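You operate a simulated robot arm through the tools that you are given. There is no shell and no other tool. Be economical: measure what you need, move in short steps, check, and stop when the job is done.

You run a simulated robot arm. Do the job below in one go: nothing can be reset, and whatever is moved stays where it is left.

## Task
Fetch the yellow tie and set it on the catch tray.

Only the result counts: the job must be done as asked and must still hold three seconds after the hand-in. Knocking over, shifting, dropping, spilling or breaking anything else fails it.

## Robot
A 6-joint arm with a two-finger parallel gripper, fixed in place. Base frame: the origin is at the foot of the arm, x ahead of it, y to its left, z up; the work surface is at about z = 0. Readings come in mm, degrees, newtons and seconds.
With the tool pointing down near the work surface it reaches from about 180 to 460 mm from the base axis. Its first joint turns from -70.0 to 70.0 degrees. Payload 1.9 kg.
Tool frame: the origin (TCP) lies between the finger pads and is the grasp point; the fingertips stand 23 mm ahead of it; z points along the fingers, y is the line along which they close. Largest opening 94 mm; finger width 38, thickness 10; the body of the gripper, 54 by 96 mm, starts 39 mm behind the TCP.
Orientation is told as [roll, pitch, yaw] about the base's x, y, z axes, in that order, counted from this pose: with the fingers straight down and closing along the base's y, the tool's x points along the base's -x, its y along +y and its z along -z.

## Interface
- The arm moves only by the tool arm_command. Its argument "deltas" is a list of rows, each a list of 5 numbers: the shift along the tool's x, y, z in cm, then the turn about the tool's z in degrees, then the finger opening in cm, from 0 to 9.4. In form: [[tx, ty, tz, twist, fingers], ...]. A call has 1 to 12 rows; each row shifts and turns the commanded pose from where the row before left it, along the tool's axes as they then stand. A row lasts 0.2 s, in which the tool goes at most 50 mm and 8.6 degrees; a call with a longer step from one row to the next is refused whole, and so is a gripper value outside its range. Where a pose cannot be reached the arm comes as near as it can. A force on the tool above 40 N (or 10 N above the force at the start of the call, whichever is more), or a blocked arm, ends the call early, and 0.2 s more pass. The fingers move at their own pace (about 108 mm/s each) and stop on an object; they squeeze with about 27 N. The grip force told is the motor's: it shows also when the fingers shut on nothing. Time passes only in rows, and 0.2 s behind the last, so rows that do not move let the fingers close. The reply holds the time, the measured pose of the TCP, the force on the tool along the base axes, the opening and the grip force, in the units named above and with some noise.
- Cameras (640 x 400 px; columns grow to the right, rows downward): "scene" is fixed at [57.9, 313.4, 423.7]; the picture's right is [-0.75, -0.66, 0.00], its down [-0.38, 0.43, -0.82] and it looks along [0.54, -0.62, -0.57] (base axes); focal length 267 px, centre (320, 200). "wrist" rides on the gripper at [86, 16, -74] in the tool frame; the picture's right is [-0.18, 0.98, 0.00], its down [-0.58, -0.11, -0.81] and it looks along [-0.79, -0.15, 0.59] (tool axes); focal length 243 px, centre (320, 200). There is no depth. A picture from a camera that has moved, and an enlarged one, comes with that camera's place and axes in the base frame and with its lens.
- capture(camera): a new picture of that camera. The clock stands still meanwhile.
- inspect(camera, box): a new picture of the part [left, top, right, bottom] of that camera's present view, enlarged. The clock stands still meanwhile.
- finish_job(): hands the job in; it is judged then, once.

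Work in short steps. Places have to be worked out from the pictures, the camera data and where the tool is seen: move nearer, look again, correct. Check each grasp and each placing, and mend what went wrong. You have 90 turns and 46 pictures in all, those below and enlarged ones among them. Open the gripper and draw the arm clear of the work before you hand the job in, unless the task says otherwise; then end with one line.

The tools are called after "Emit:" by a JSON object that holds its "method" and its "body". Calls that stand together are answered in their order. arm_command: Moves the arm, as the interface text tells. Its arguments: {"type":"object","properties":{"deltas":{"type":"array"}},"required":["deltas"]} The other tools are called the same way: capture (camera) takes a picture; inspect (camera, box) takes an enlarged picture of a part of a camera's view; finish_job () hands the job in.

At the start:

```text
t: 0.0
eef_pos: [320.1, -165.1, 262.6]
orientation: [0.1, -0.1, -0.1]
wrist_force: [-0.1, -0.5, 0.9]
gripper_width: 94.2
gripper_force: 0.0
```

scene: 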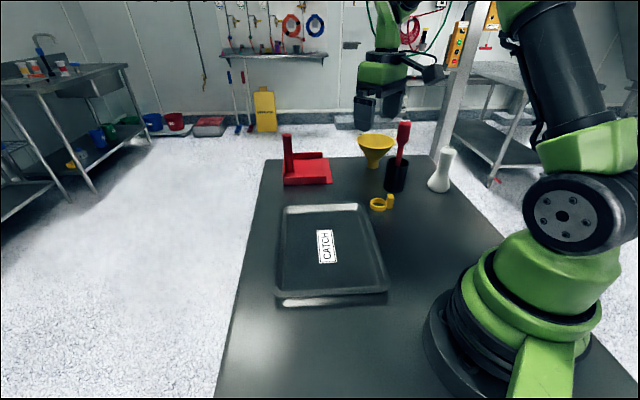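
wrist: 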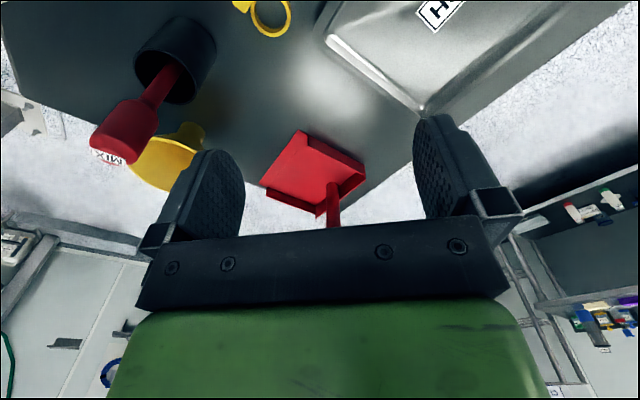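

The yellow ring-like thing near scene pixel (382,203) is probably the tie. I'll enlarge it in both views.

Emit:
{"method": "inspect", "body": {"camera": "scene", "box": [340, 120, 468, 220]}}

Emit:
{"method": "inspect", "body": {"camera": "wrist", "box": [200, 0, 360, 100]}}

```text
4.00 times, centred on (404, 170) of scene
camera zoom: at [57.9, 313.4, 423.7], right [-0.75, -0.66, 0.0], down [-0.38, 0.43, -0.82], along [0.54, -0.62, -0.57], focal length 1066 px, centre (-16, 320)
```

zoom: 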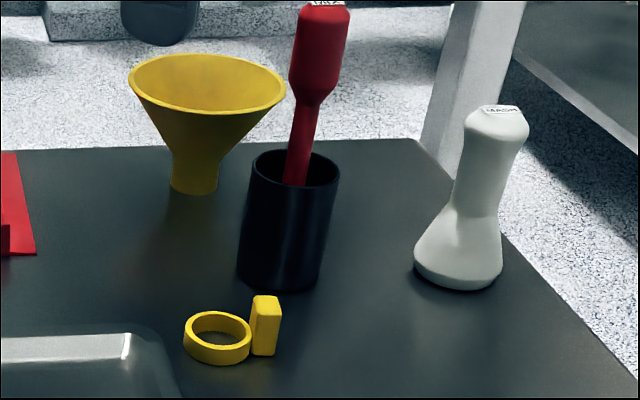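

```text
4.00 times, centred on (280, 50) of wrist
camera zoom: at [234.0, -150.6, 336.8], right [0.18, 0.98, 0.0], down [0.58, -0.11, 0.81], along [0.79, -0.15, -0.59], focal length 970 px, centre (480, 800)
```

zoom: 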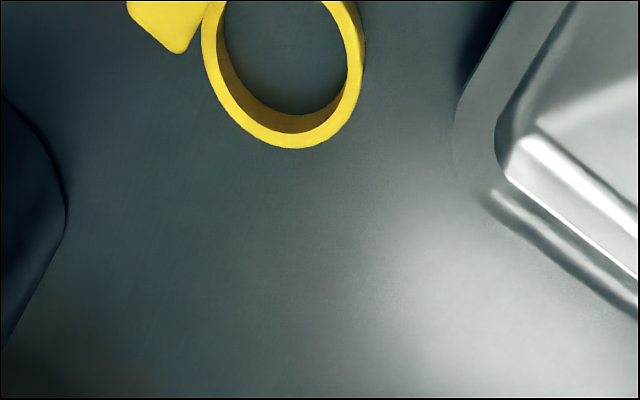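

The tie is a ring (near [320,-224]) joined to an upright block (near [299,-245]). I draw back 10 cm to see it better from the wrist camera.

Emit:
{"method": "arm_command", "body": {"deltas": [[3, 0, 0, 0, 9.4], [3, 0, 0, 0, 9.4], [3, 0, 0, 0, 9.4], [1, 0, 0, 0, 9.4]]}}

Emit:
{"method": "capture", "body": {"camera": "wrist"}}

```text
t: 1.0
eef_pos: [218.9, -165.5, 261.4]
orientation: [0.0, -0.1, 0.0]
wrist_force: [0.2, -0.6, 0.7]
gripper_width: 94.0
gripper_force: 0.2
```

```text
41 pictures are left
camera wrist: at [133.5, -149.9, 336.5], right [0.18, 0.98, 0.0], down [0.58, -0.11, 0.81], along [0.79, -0.15, -0.59], focal length 243 px, centre (320, 200)
```

wrist: 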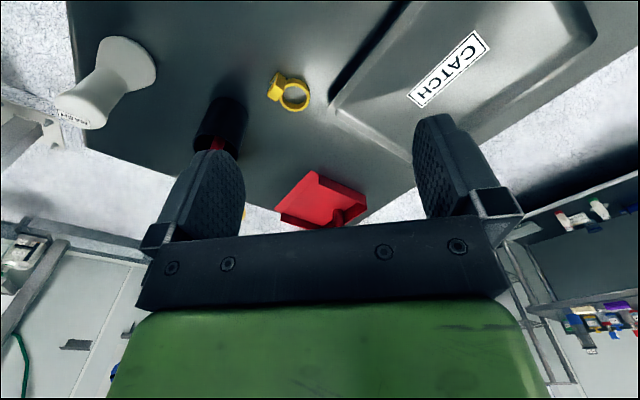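

Emit:
{"method": "inspect", "body": {"camera": "wrist", "box": [200, 50, 360, 150]}}

Emit:
{"method": "inspect", "body": {"camera": "scene", "box": [358, 185, 406, 215]}}

```text
4.00 times, centred on (280, 100) of wrist
camera zoom: at [133.5, -149.9, 336.5], right [0.18, 0.98, 0.0], down [0.58, -0.11, 0.81], along [0.79, -0.15, -0.59], focal length 970 px, centre (480, 600)
```

zoom: 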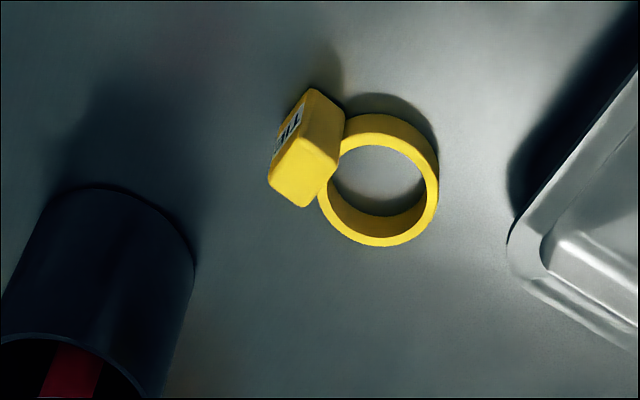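

```text
13.33 times, centred on (382, 200) of scene
camera zoom: at [57.9, 313.4, 423.7], right [-0.75, -0.66, 0.0], down [-0.38, 0.43, -0.82], along [0.54, -0.62, -0.57], focal length 3554 px, centre (-507, 200)
```

zoom: 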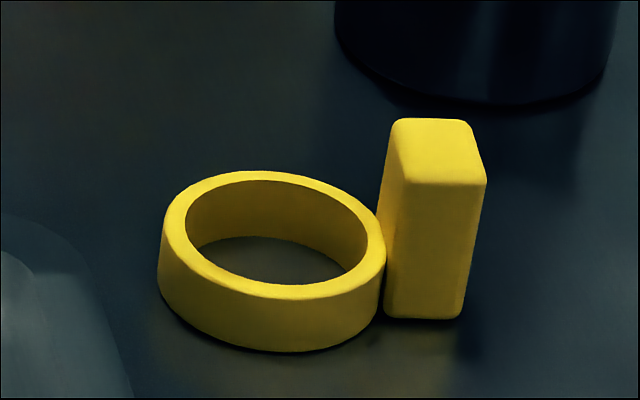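

The tie's block measures about 15 × 22 × 34 mm at [299,-245], with its thin side along about 38.5° in the base frame. I'll go above it, twist +51.5° so the fingers close across the thin side, and lower to z≈170.

Emit:
{"method": "arm_command", "body": {"deltas": [[-2.7, -2.65, 0, 0, 9.4], [-2.65, -2.65, 0, 0, 9.4], [-2.65, -2.65, 0, 0, 9.4], [0, 0, 0, 8.58, 9.4], [0, 0, 0, 8.58, 9.4], [0, 0, 0, 8.58, 9.4], [0, 0, 0, 8.58, 9.4], [0, 0, 0, 8.58, 9.4], [0, 0, 0, 8.58, 9.4], [0, 0, 3, 0, 6], [0, 0, 3, 0, 6], [0, 0, 3, 0, 6]]}}

Emit:
{"method": "capture", "body": {"camera": "wrist"}}

Emit:
{"method": "capture", "body": {"camera": "scene"}}

```text
t: 3.6
eef_pos: [303.4, -246.7, 172.6]
orientation: [-0.1, -0.1, -51.5]
wrist_force: [0.1, -0.4, 0.1]
gripper_width: 59.9
gripper_force: 0.1
```

```text
38 pictures are left
camera wrist: at [260.5, -169.1, 247.5], right [0.88, 0.47, 0.0], down [0.28, -0.52, 0.81], along [0.38, -0.71, -0.59], focal length 243 px, centre (320, 200)
```

wrist: 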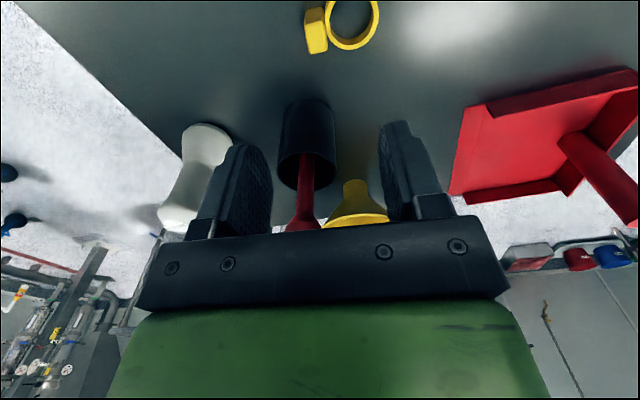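

```text
37 pictures are left
```

scene: 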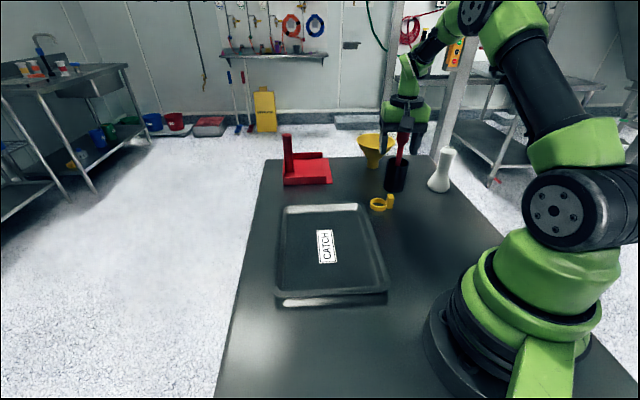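

In the scene view the handle shows near the fingers, so I'll check the clearance before lowering.

Emit:
{"method": "inspect", "body": {"camera": "scene", "box": [350, 80, 446, 140]}}

Emit:
{"method": "inspect", "body": {"camera": "wrist", "box": [240, 0, 400, 100]}}

```text
6.67 times, centred on (398, 110) of scene
camera zoom: at [57.9, 313.4, 423.7], right [-0.75, -0.66, 0.0], down [-0.38, 0.43, -0.82], along [0.54, -0.62, -0.57], focal length 1777 px, centre (-200, 800)
```

zoom: 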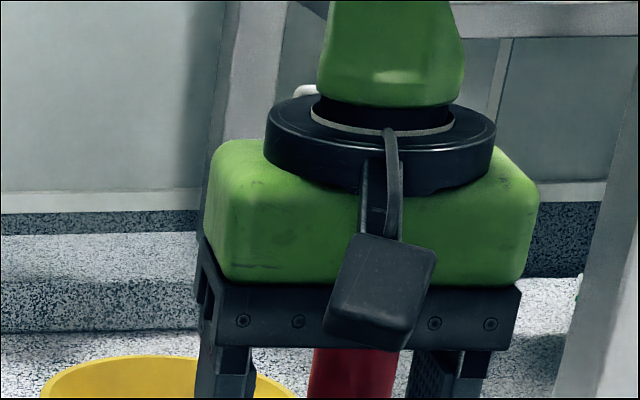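

```text
4.00 times, centred on (320, 50) of wrist
camera zoom: at [260.5, -169.1, 247.5], right [0.88, 0.47, 0.0], down [0.28, -0.52, 0.81], along [0.38, -0.71, -0.59], focal length 970 px, centre (320, 800)
```

zoom: 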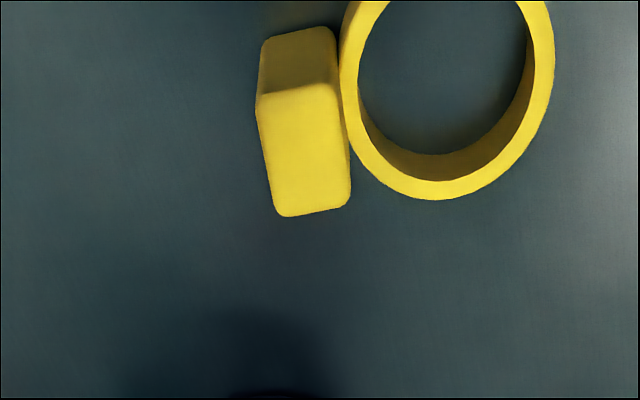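

The wrist view puts the block top at about [294.5,-239] with a thin-axis angle of 37°, and the pot is about 45 mm clear of the gripper. I correct sideways, add 1.5° of twist, lower to z≈100, and look again.

Emit:
{"method": "arm_command", "body": {"deltas": [[1.15, -0.25, 0, 1.5, 6], [0, 0, 2.5, 0, 6], [0, 0, 2.5, 0, 6], [0, 0, 2.2, 0, 6], [0, 0, 0, 0, 6]]}}

Emit:
{"method": "capture", "body": {"camera": "wrist"}}

```text
t: 4.8
eef_pos: [292.9, -238.6, 97.4]
orientation: [-0.1, 0.0, -53.0]
wrist_force: [-0.5, -0.1, -0.1]
gripper_width: 60.2
gripper_force: 0.0
```

```text
34 pictures are left
camera wrist: at [253.3, -159.9, 172.7], right [0.9, 0.44, 0.0], down [0.26, -0.53, 0.81], along [0.36, -0.72, -0.59], focal length 243 px, centre (320, 200)
```

wrist: 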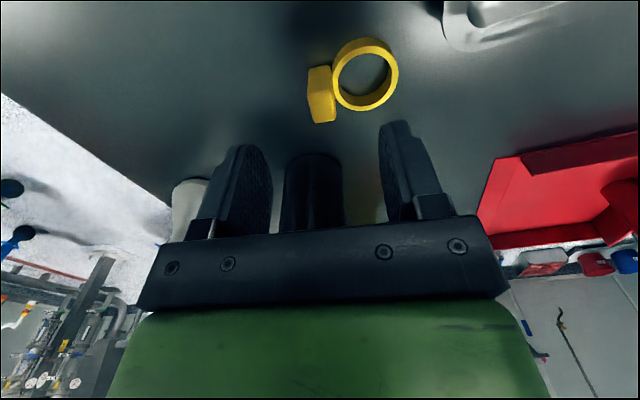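

The block is now close to the grasp line; I enlarge to refine.

Emit:
{"method": "inspect", "body": {"camera": "wrist", "box": [240, 30, 400, 130]}}

```text
4.00 times, centred on (320, 80) of wrist
camera zoom: at [253.3, -159.9, 172.7], right [0.9, 0.44, 0.0], down [0.26, -0.53, 0.81], along [0.36, -0.72, -0.59], focal length 970 px, centre (320, 680)
```

zoom: 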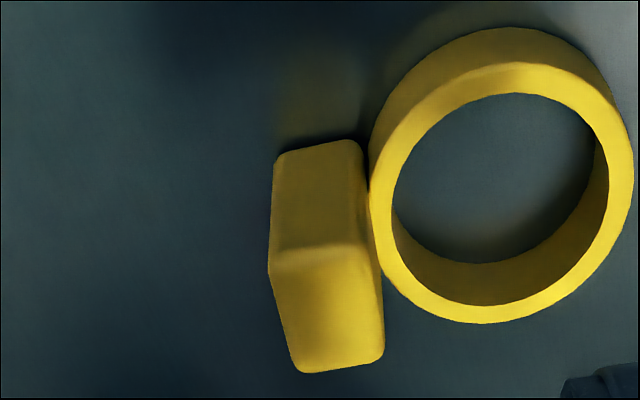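

Tool-frame offset of the block is (-1.8, 0.7) mm and it is aligned; block height is 34 mm and ring height about 13 mm. I'll descend until the fingertips are just above the ring (TCP z≈41), first to about 50.

Emit:
{"method": "arm_command", "body": {"deltas": [[-0.15, 0.07, 1.5, 0, 6], [0, 0, 1.5, 0, 5], [0, 0, 1.5, 0, 5], [0, 0, 0, 0, 5], [0, 0, 0, 0, 5]]}}

Emit:
{"method": "inspect", "body": {"camera": "wrist", "box": [200, 80, 440, 230]}}

```text
t: 6.0
eef_pos: [293.5, -238.2, 53.5]
orientation: [0.0, 0.0, -53.0]
wrist_force: [-0.3, 0.2, 0.1]
gripper_width: 50.0
gripper_force: 0.0
```

```text
2.67 times, centred on (320, 155) of wrist
camera zoom: at [254.6, -161.0, 127.9], right [0.9, 0.45, 0.0], down [0.26, -0.53, 0.81], along [0.36, -0.72, -0.59], focal length 647 px, centre (320, 320)
```

zoom: 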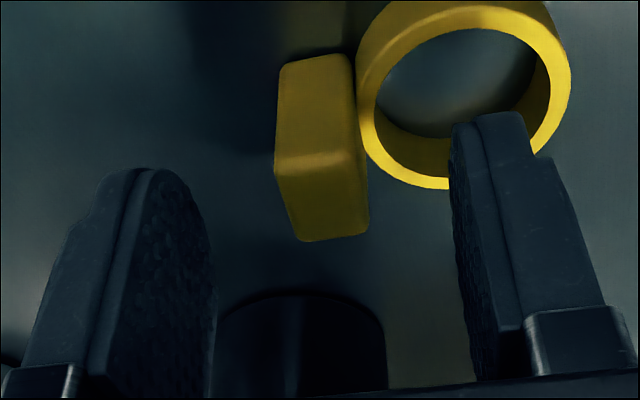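

Fingers straddle the block. I lower 12 mm more (tips at about z 18, above the ring) and check before closing.

Emit:
{"method": "arm_command", "body": {"deltas": [[0, 0, 0.6, 0, 5], [0, 0, 0.6, 0, 5], [0, 0, 0, 0, 5], [0, 0, 0, 0, 5]]}}

Emit:
{"method": "inspect", "body": {"camera": "wrist", "box": [200, 80, 440, 230]}}

```text
t: 7.0
eef_pos: [293.7, -239.3, 43.7]
orientation: [-0.1, 0.0, -52.9]
wrist_force: [-0.6, 0.7, 0.8]
gripper_width: 49.9
gripper_force: 0.1
```

```text
2.67 times, centred on (320, 155) of wrist
camera zoom: at [254.4, -160.6, 118.1], right [0.9, 0.44, 0.0], down [0.26, -0.53, 0.81], along [0.36, -0.72, -0.59], focal length 647 px, centre (320, 320)
```

zoom: 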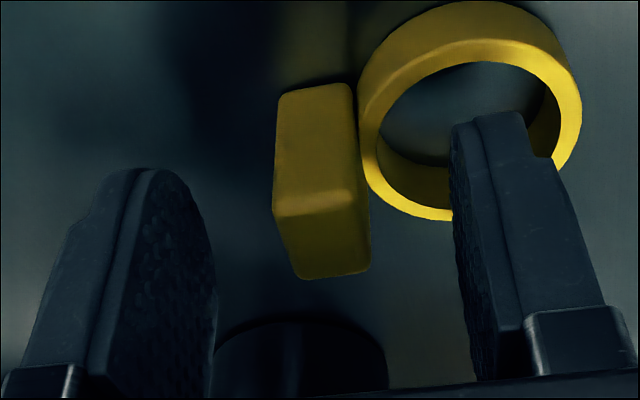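

The block is centred to within about 0.5 mm. I go down 2 mm more and close.

Emit:
{"method": "arm_command", "body": {"deltas": [[0, 0, 0.2, 0, 5], [0, 0, 0, 0, 3.5], [0, 0, 0, 0, 2.2], [0, 0, 0, 0, 1.6], [0, 0, 0, 0, 0.8], [0, 0, 0, 0, 0], [0, 0, 0, 0, 0], [0, 0, 0, 0, 0]]}}

Emit:
{"method": "inspect", "body": {"camera": "wrist", "box": [200, 80, 440, 230]}}

```text
t: 8.8
eef_pos: [294.0, -239.1, 41.4]
orientation: [-0.1, -0.1, -53.0]
wrist_force: [0.4, 0.3, -0.4]
gripper_width: 14.9
gripper_force: 26.8
```

```text
2.67 times, centred on (320, 155) of wrist
camera zoom: at [254.3, -161.1, 115.5], right [0.9, 0.44, 0.0], down [0.26, -0.53, 0.81], along [0.36, -0.72, -0.59], focal length 647 px, centre (320, 320)
```

zoom: 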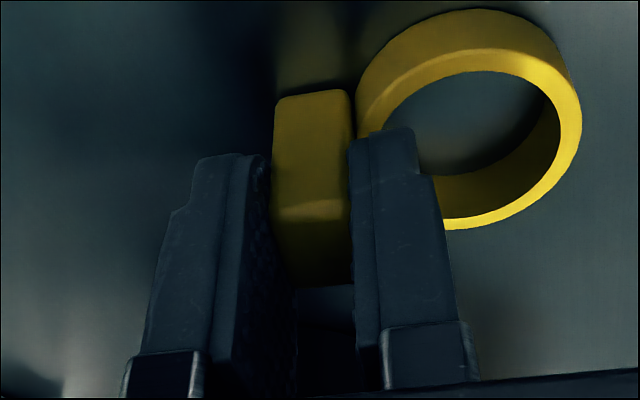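

Gripped at 14.9 mm with 27 N. I lift gently straight up and check that it holds.

Emit:
{"method": "arm_command", "body": {"deltas": [[0, 0, -0.5, 0, 0], [0, 0, -1, 0, 0], [0, 0, -1.5, 0, 0], [0, 0, -2, 0, 0], [0, 0, -2, 0, 0], [0, 0, -2, 0, 0], [0, 0, 0, 0, 0]]}}

Emit:
{"method": "capture", "body": {"camera": "wrist"}}

Emit:
{"method": "capture", "body": {"camera": "scene"}}

```text
t: 10.4
eef_pos: [292.0, -239.7, 132.5]
orientation: [-0.1, 0.0, -52.9]
wrist_force: [0.5, 0.2, -0.1]
gripper_width: 14.7
gripper_force: 27.2
```

```text
29 pictures are left
camera wrist: at [253.1, -161.3, 206.1], right [0.9, 0.45, 0.0], down [0.26, -0.53, 0.81], along [0.36, -0.72, -0.59], focal length 243 px, centre (320, 200)
```

wrist: 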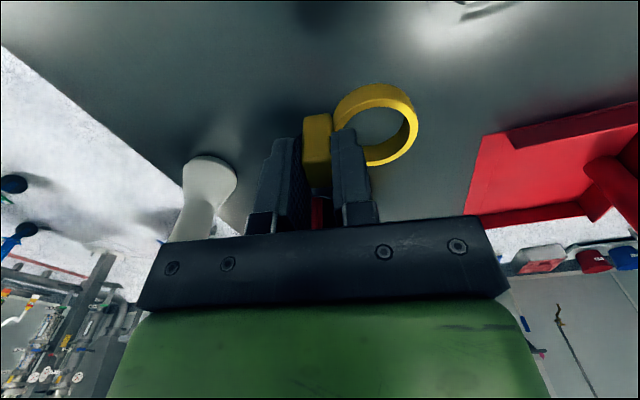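

```text
28 pictures are left
```

scene: 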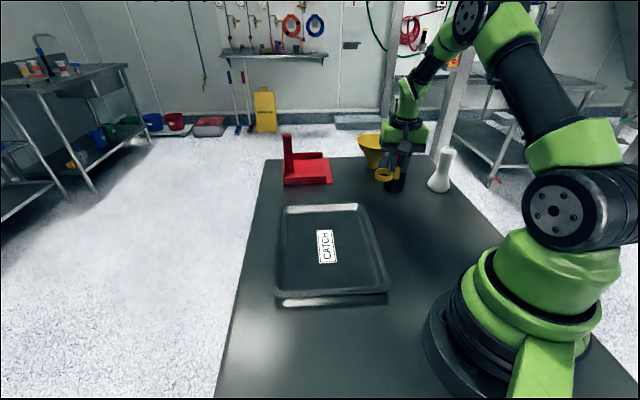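

Secure and undisturbed. The tray's centre works out at about [325,-14]; I carry the tie over it at this height.

Emit:
{"method": "arm_command", "body": {"deltas": [[1.0, 0.9, 0, 0, 0], [2.0, 1.8, 0, 0, 0], [2.3, 2.0, 0, 0, 0], [2.3, 2.0, 0, 0, 0], [2.3, 2.0, 0, 0, 0], [2.3, 2.0, 0, 0, 0], [2.0, 1.8, 0, 0, 0], [1.0, 1.0, 0, 0, 0], [0.5, 0.5, 0, 0, 0], [0, 0, 0, 0, 0]]}}

Emit:
{"method": "capture", "body": {"camera": "scene"}}

Emit:
{"method": "capture", "body": {"camera": "wrist"}}

```text
t: 12.6
eef_pos: [309.9, -29.5, 132.0]
orientation: [0.0, -0.1, -53.0]
wrist_force: [1.0, -0.2, 0.0]
gripper_width: 15.2
gripper_force: 27.1
```

```text
27 pictures are left
```

scene: 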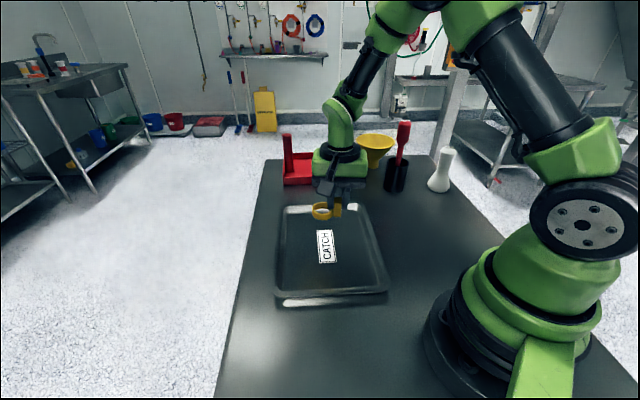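

```text
26 pictures are left
camera wrist: at [271.3, 48.4, 205.9], right [0.9, 0.44, 0.0], down [0.26, -0.53, 0.81], along [0.36, -0.72, -0.59], focal length 243 px, centre (320, 200)
```

wrist: 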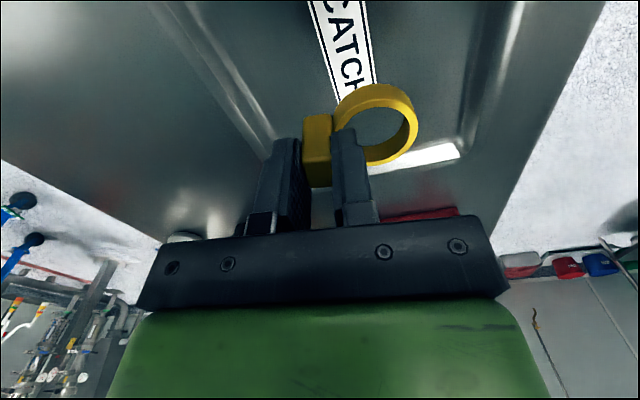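

The tie hangs over the tray next to the label centre (about [325,-16]). I lower to z≈50 and look at the gap.

Emit:
{"method": "arm_command", "body": {"deltas": [[0, 0, 1.5, 0, 0], [0, 0, 2, 0, 0], [0, 0, 2, 0, 0], [0, 0, 1.5, 0, 0], [0, 0, 1, 0, 0], [0, 0, 0, 0, 0], [0, 0, 0, 0, 0]]}}

Emit:
{"method": "inspect", "body": {"camera": "scene", "box": [264, 190, 392, 270]}}

Emit:
{"method": "capture", "body": {"camera": "wrist"}}

```text
t: 14.2
eef_pos: [310.8, -29.3, 51.6]
orientation: [0.0, 0.0, -53.0]
wrist_force: [0.0, -0.5, -0.5]
gripper_width: 14.9
gripper_force: 27.2
```

```text
5.00 times, centred on (328, 230) of scene
camera zoom: at [57.9, 313.4, 423.7], right [-0.75, -0.66, 0.0], down [-0.38, 0.43, -0.82], along [0.54, -0.62, -0.57], focal length 1333 px, centre (280, 50)
```

zoom: 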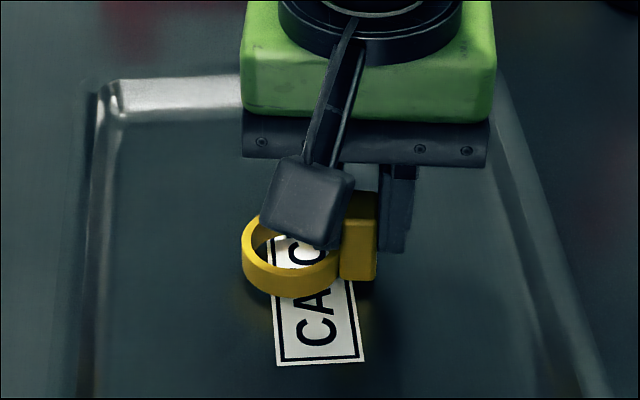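

```text
24 pictures are left
camera wrist: at [271.6, 49.2, 125.3], right [0.9, 0.45, 0.0], down [0.26, -0.53, 0.81], along [0.36, -0.72, -0.59], focal length 243 px, centre (320, 200)
```

wrist: 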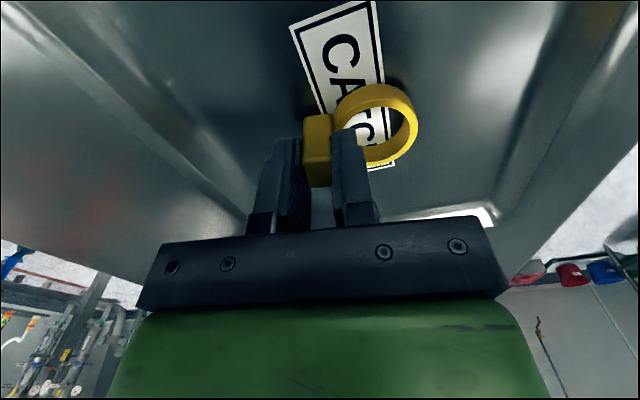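

Still about 8 mm above the floor. I go down in 2 mm steps, watching the force.

Emit:
{"method": "arm_command", "body": {"deltas": [[0, 0, 0.2, 0, 0], [0, 0, 0.2, 0, 0], [0, 0, 0.1, 0, 0], [0, 0, 0, 0, 0]]}}

Emit:
{"method": "inspect", "body": {"camera": "scene", "box": [296, 220, 360, 260]}}

```text
t: 15.2
eef_pos: [311.0, -28.7, 46.4]
orientation: [-0.1, -0.1, -53.0]
wrist_force: [-0.5, -0.1, 3.5]
gripper_width: 15.0
gripper_force: 27.0
```

```text
10.00 times, centred on (328, 240) of scene
camera zoom: at [57.9, 313.4, 423.7], right [-0.75, -0.66, 0.0], down [-0.38, 0.43, -0.82], along [0.54, -0.62, -0.57], focal length 2666 px, centre (240, -200)
```

zoom: 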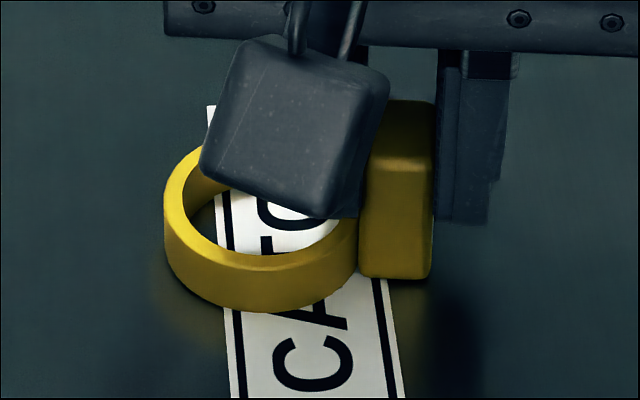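

A 3.5 N upward force shows the tie touching the tray. I nudge 0.5 mm more and open the fingers gradually.

Emit:
{"method": "arm_command", "body": {"deltas": [[0, 0, 0.05, 0, 0], [0, 0, 0, 0, 1.6], [0, 0, 0, 0, 2], [0, 0, 0, 0, 3], [0, 0, 0, 0, 4.5], [0, 0, 0, 0, 4.5]]}}

Emit:
{"method": "inspect", "body": {"camera": "wrist", "box": [200, 80, 440, 230]}}

```text
t: 16.6
eef_pos: [310.4, -28.6, 44.6]
orientation: [0.0, 0.0, -53.0]
wrist_force: [0.5, 0.2, -0.2]
gripper_width: 45.0
gripper_force: 0.1
```

```text
2.67 times, centred on (320, 155) of wrist
camera zoom: at [271.2, 49.3, 119.8], right [0.9, 0.45, 0.0], down [0.26, -0.53, 0.81], along [0.36, -0.72, -0.59], focal length 647 px, centre (320, 320)
```

zoom: 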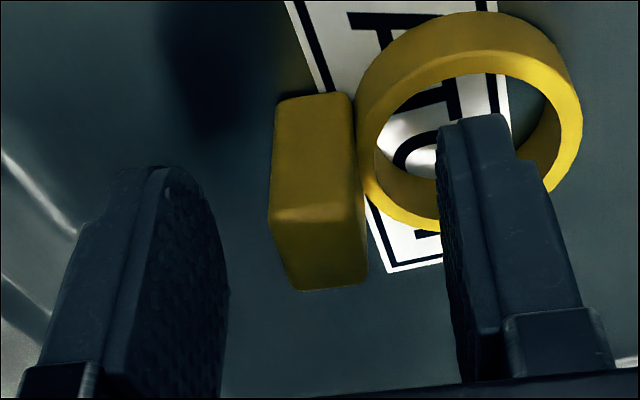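

The tie stands free between the open fingers. I raise straight up and draw back.

Emit:
{"method": "arm_command", "body": {"deltas": [[0, 0, -1, 0, 4.5], [0, 0, -2, 0, 4.5], [0, 0, -3, 0, 4.5], [0, 0, -4, 0, 4.5], [0, 0, -4, 0, 4.5], [0, 0, -3, 0, 4.5], [2, 0, 0, 0, 4.5], [3, 0, 0, 0, 4.5], [3, 0, 0, 0, 4.5], [0, 0, 0, 0, 4.5]]}}

Emit:
{"method": "capture", "body": {"camera": "scene"}}

Emit:
{"method": "inspect", "body": {"camera": "scene", "box": [264, 190, 392, 270]}}

```text
t: 18.8
eef_pos: [260.4, 33.1, 215.9]
orientation: [-0.1, 0.0, -52.9]
wrist_force: [-0.3, 0.4, -0.3]
gripper_width: 44.9
gripper_force: 0.0
```

```text
21 pictures are left
```

scene: 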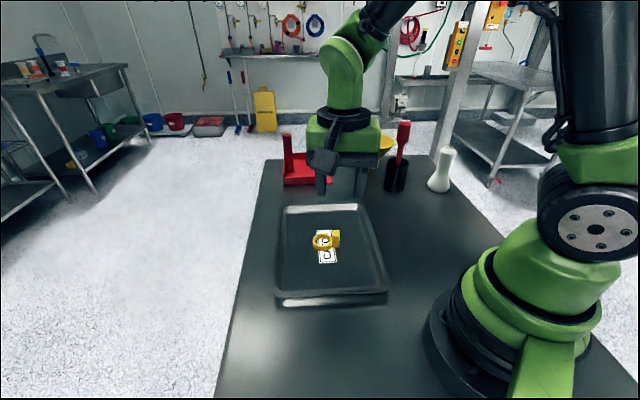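

```text
5.00 times, centred on (328, 230) of scene
camera zoom: at [57.9, 313.4, 423.7], right [-0.75, -0.66, 0.0], down [-0.38, 0.43, -0.82], along [0.54, -0.62, -0.57], focal length 1333 px, centre (280, 50)
```

zoom: 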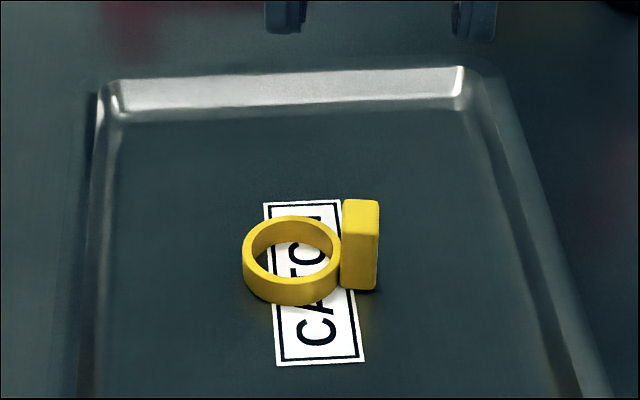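

The tie stands upright in the middle of the catch tray, the other items are where they were, and the arm is clear, so I hand in.

Emit:
{"method": "finish_job", "body": {}}

```text
The job is handed in.
```

The yellow tie is standing upright in the middle of the catch tray, nothing else appears to have moved, and the job is handed in with the gripper open and the arm clear.
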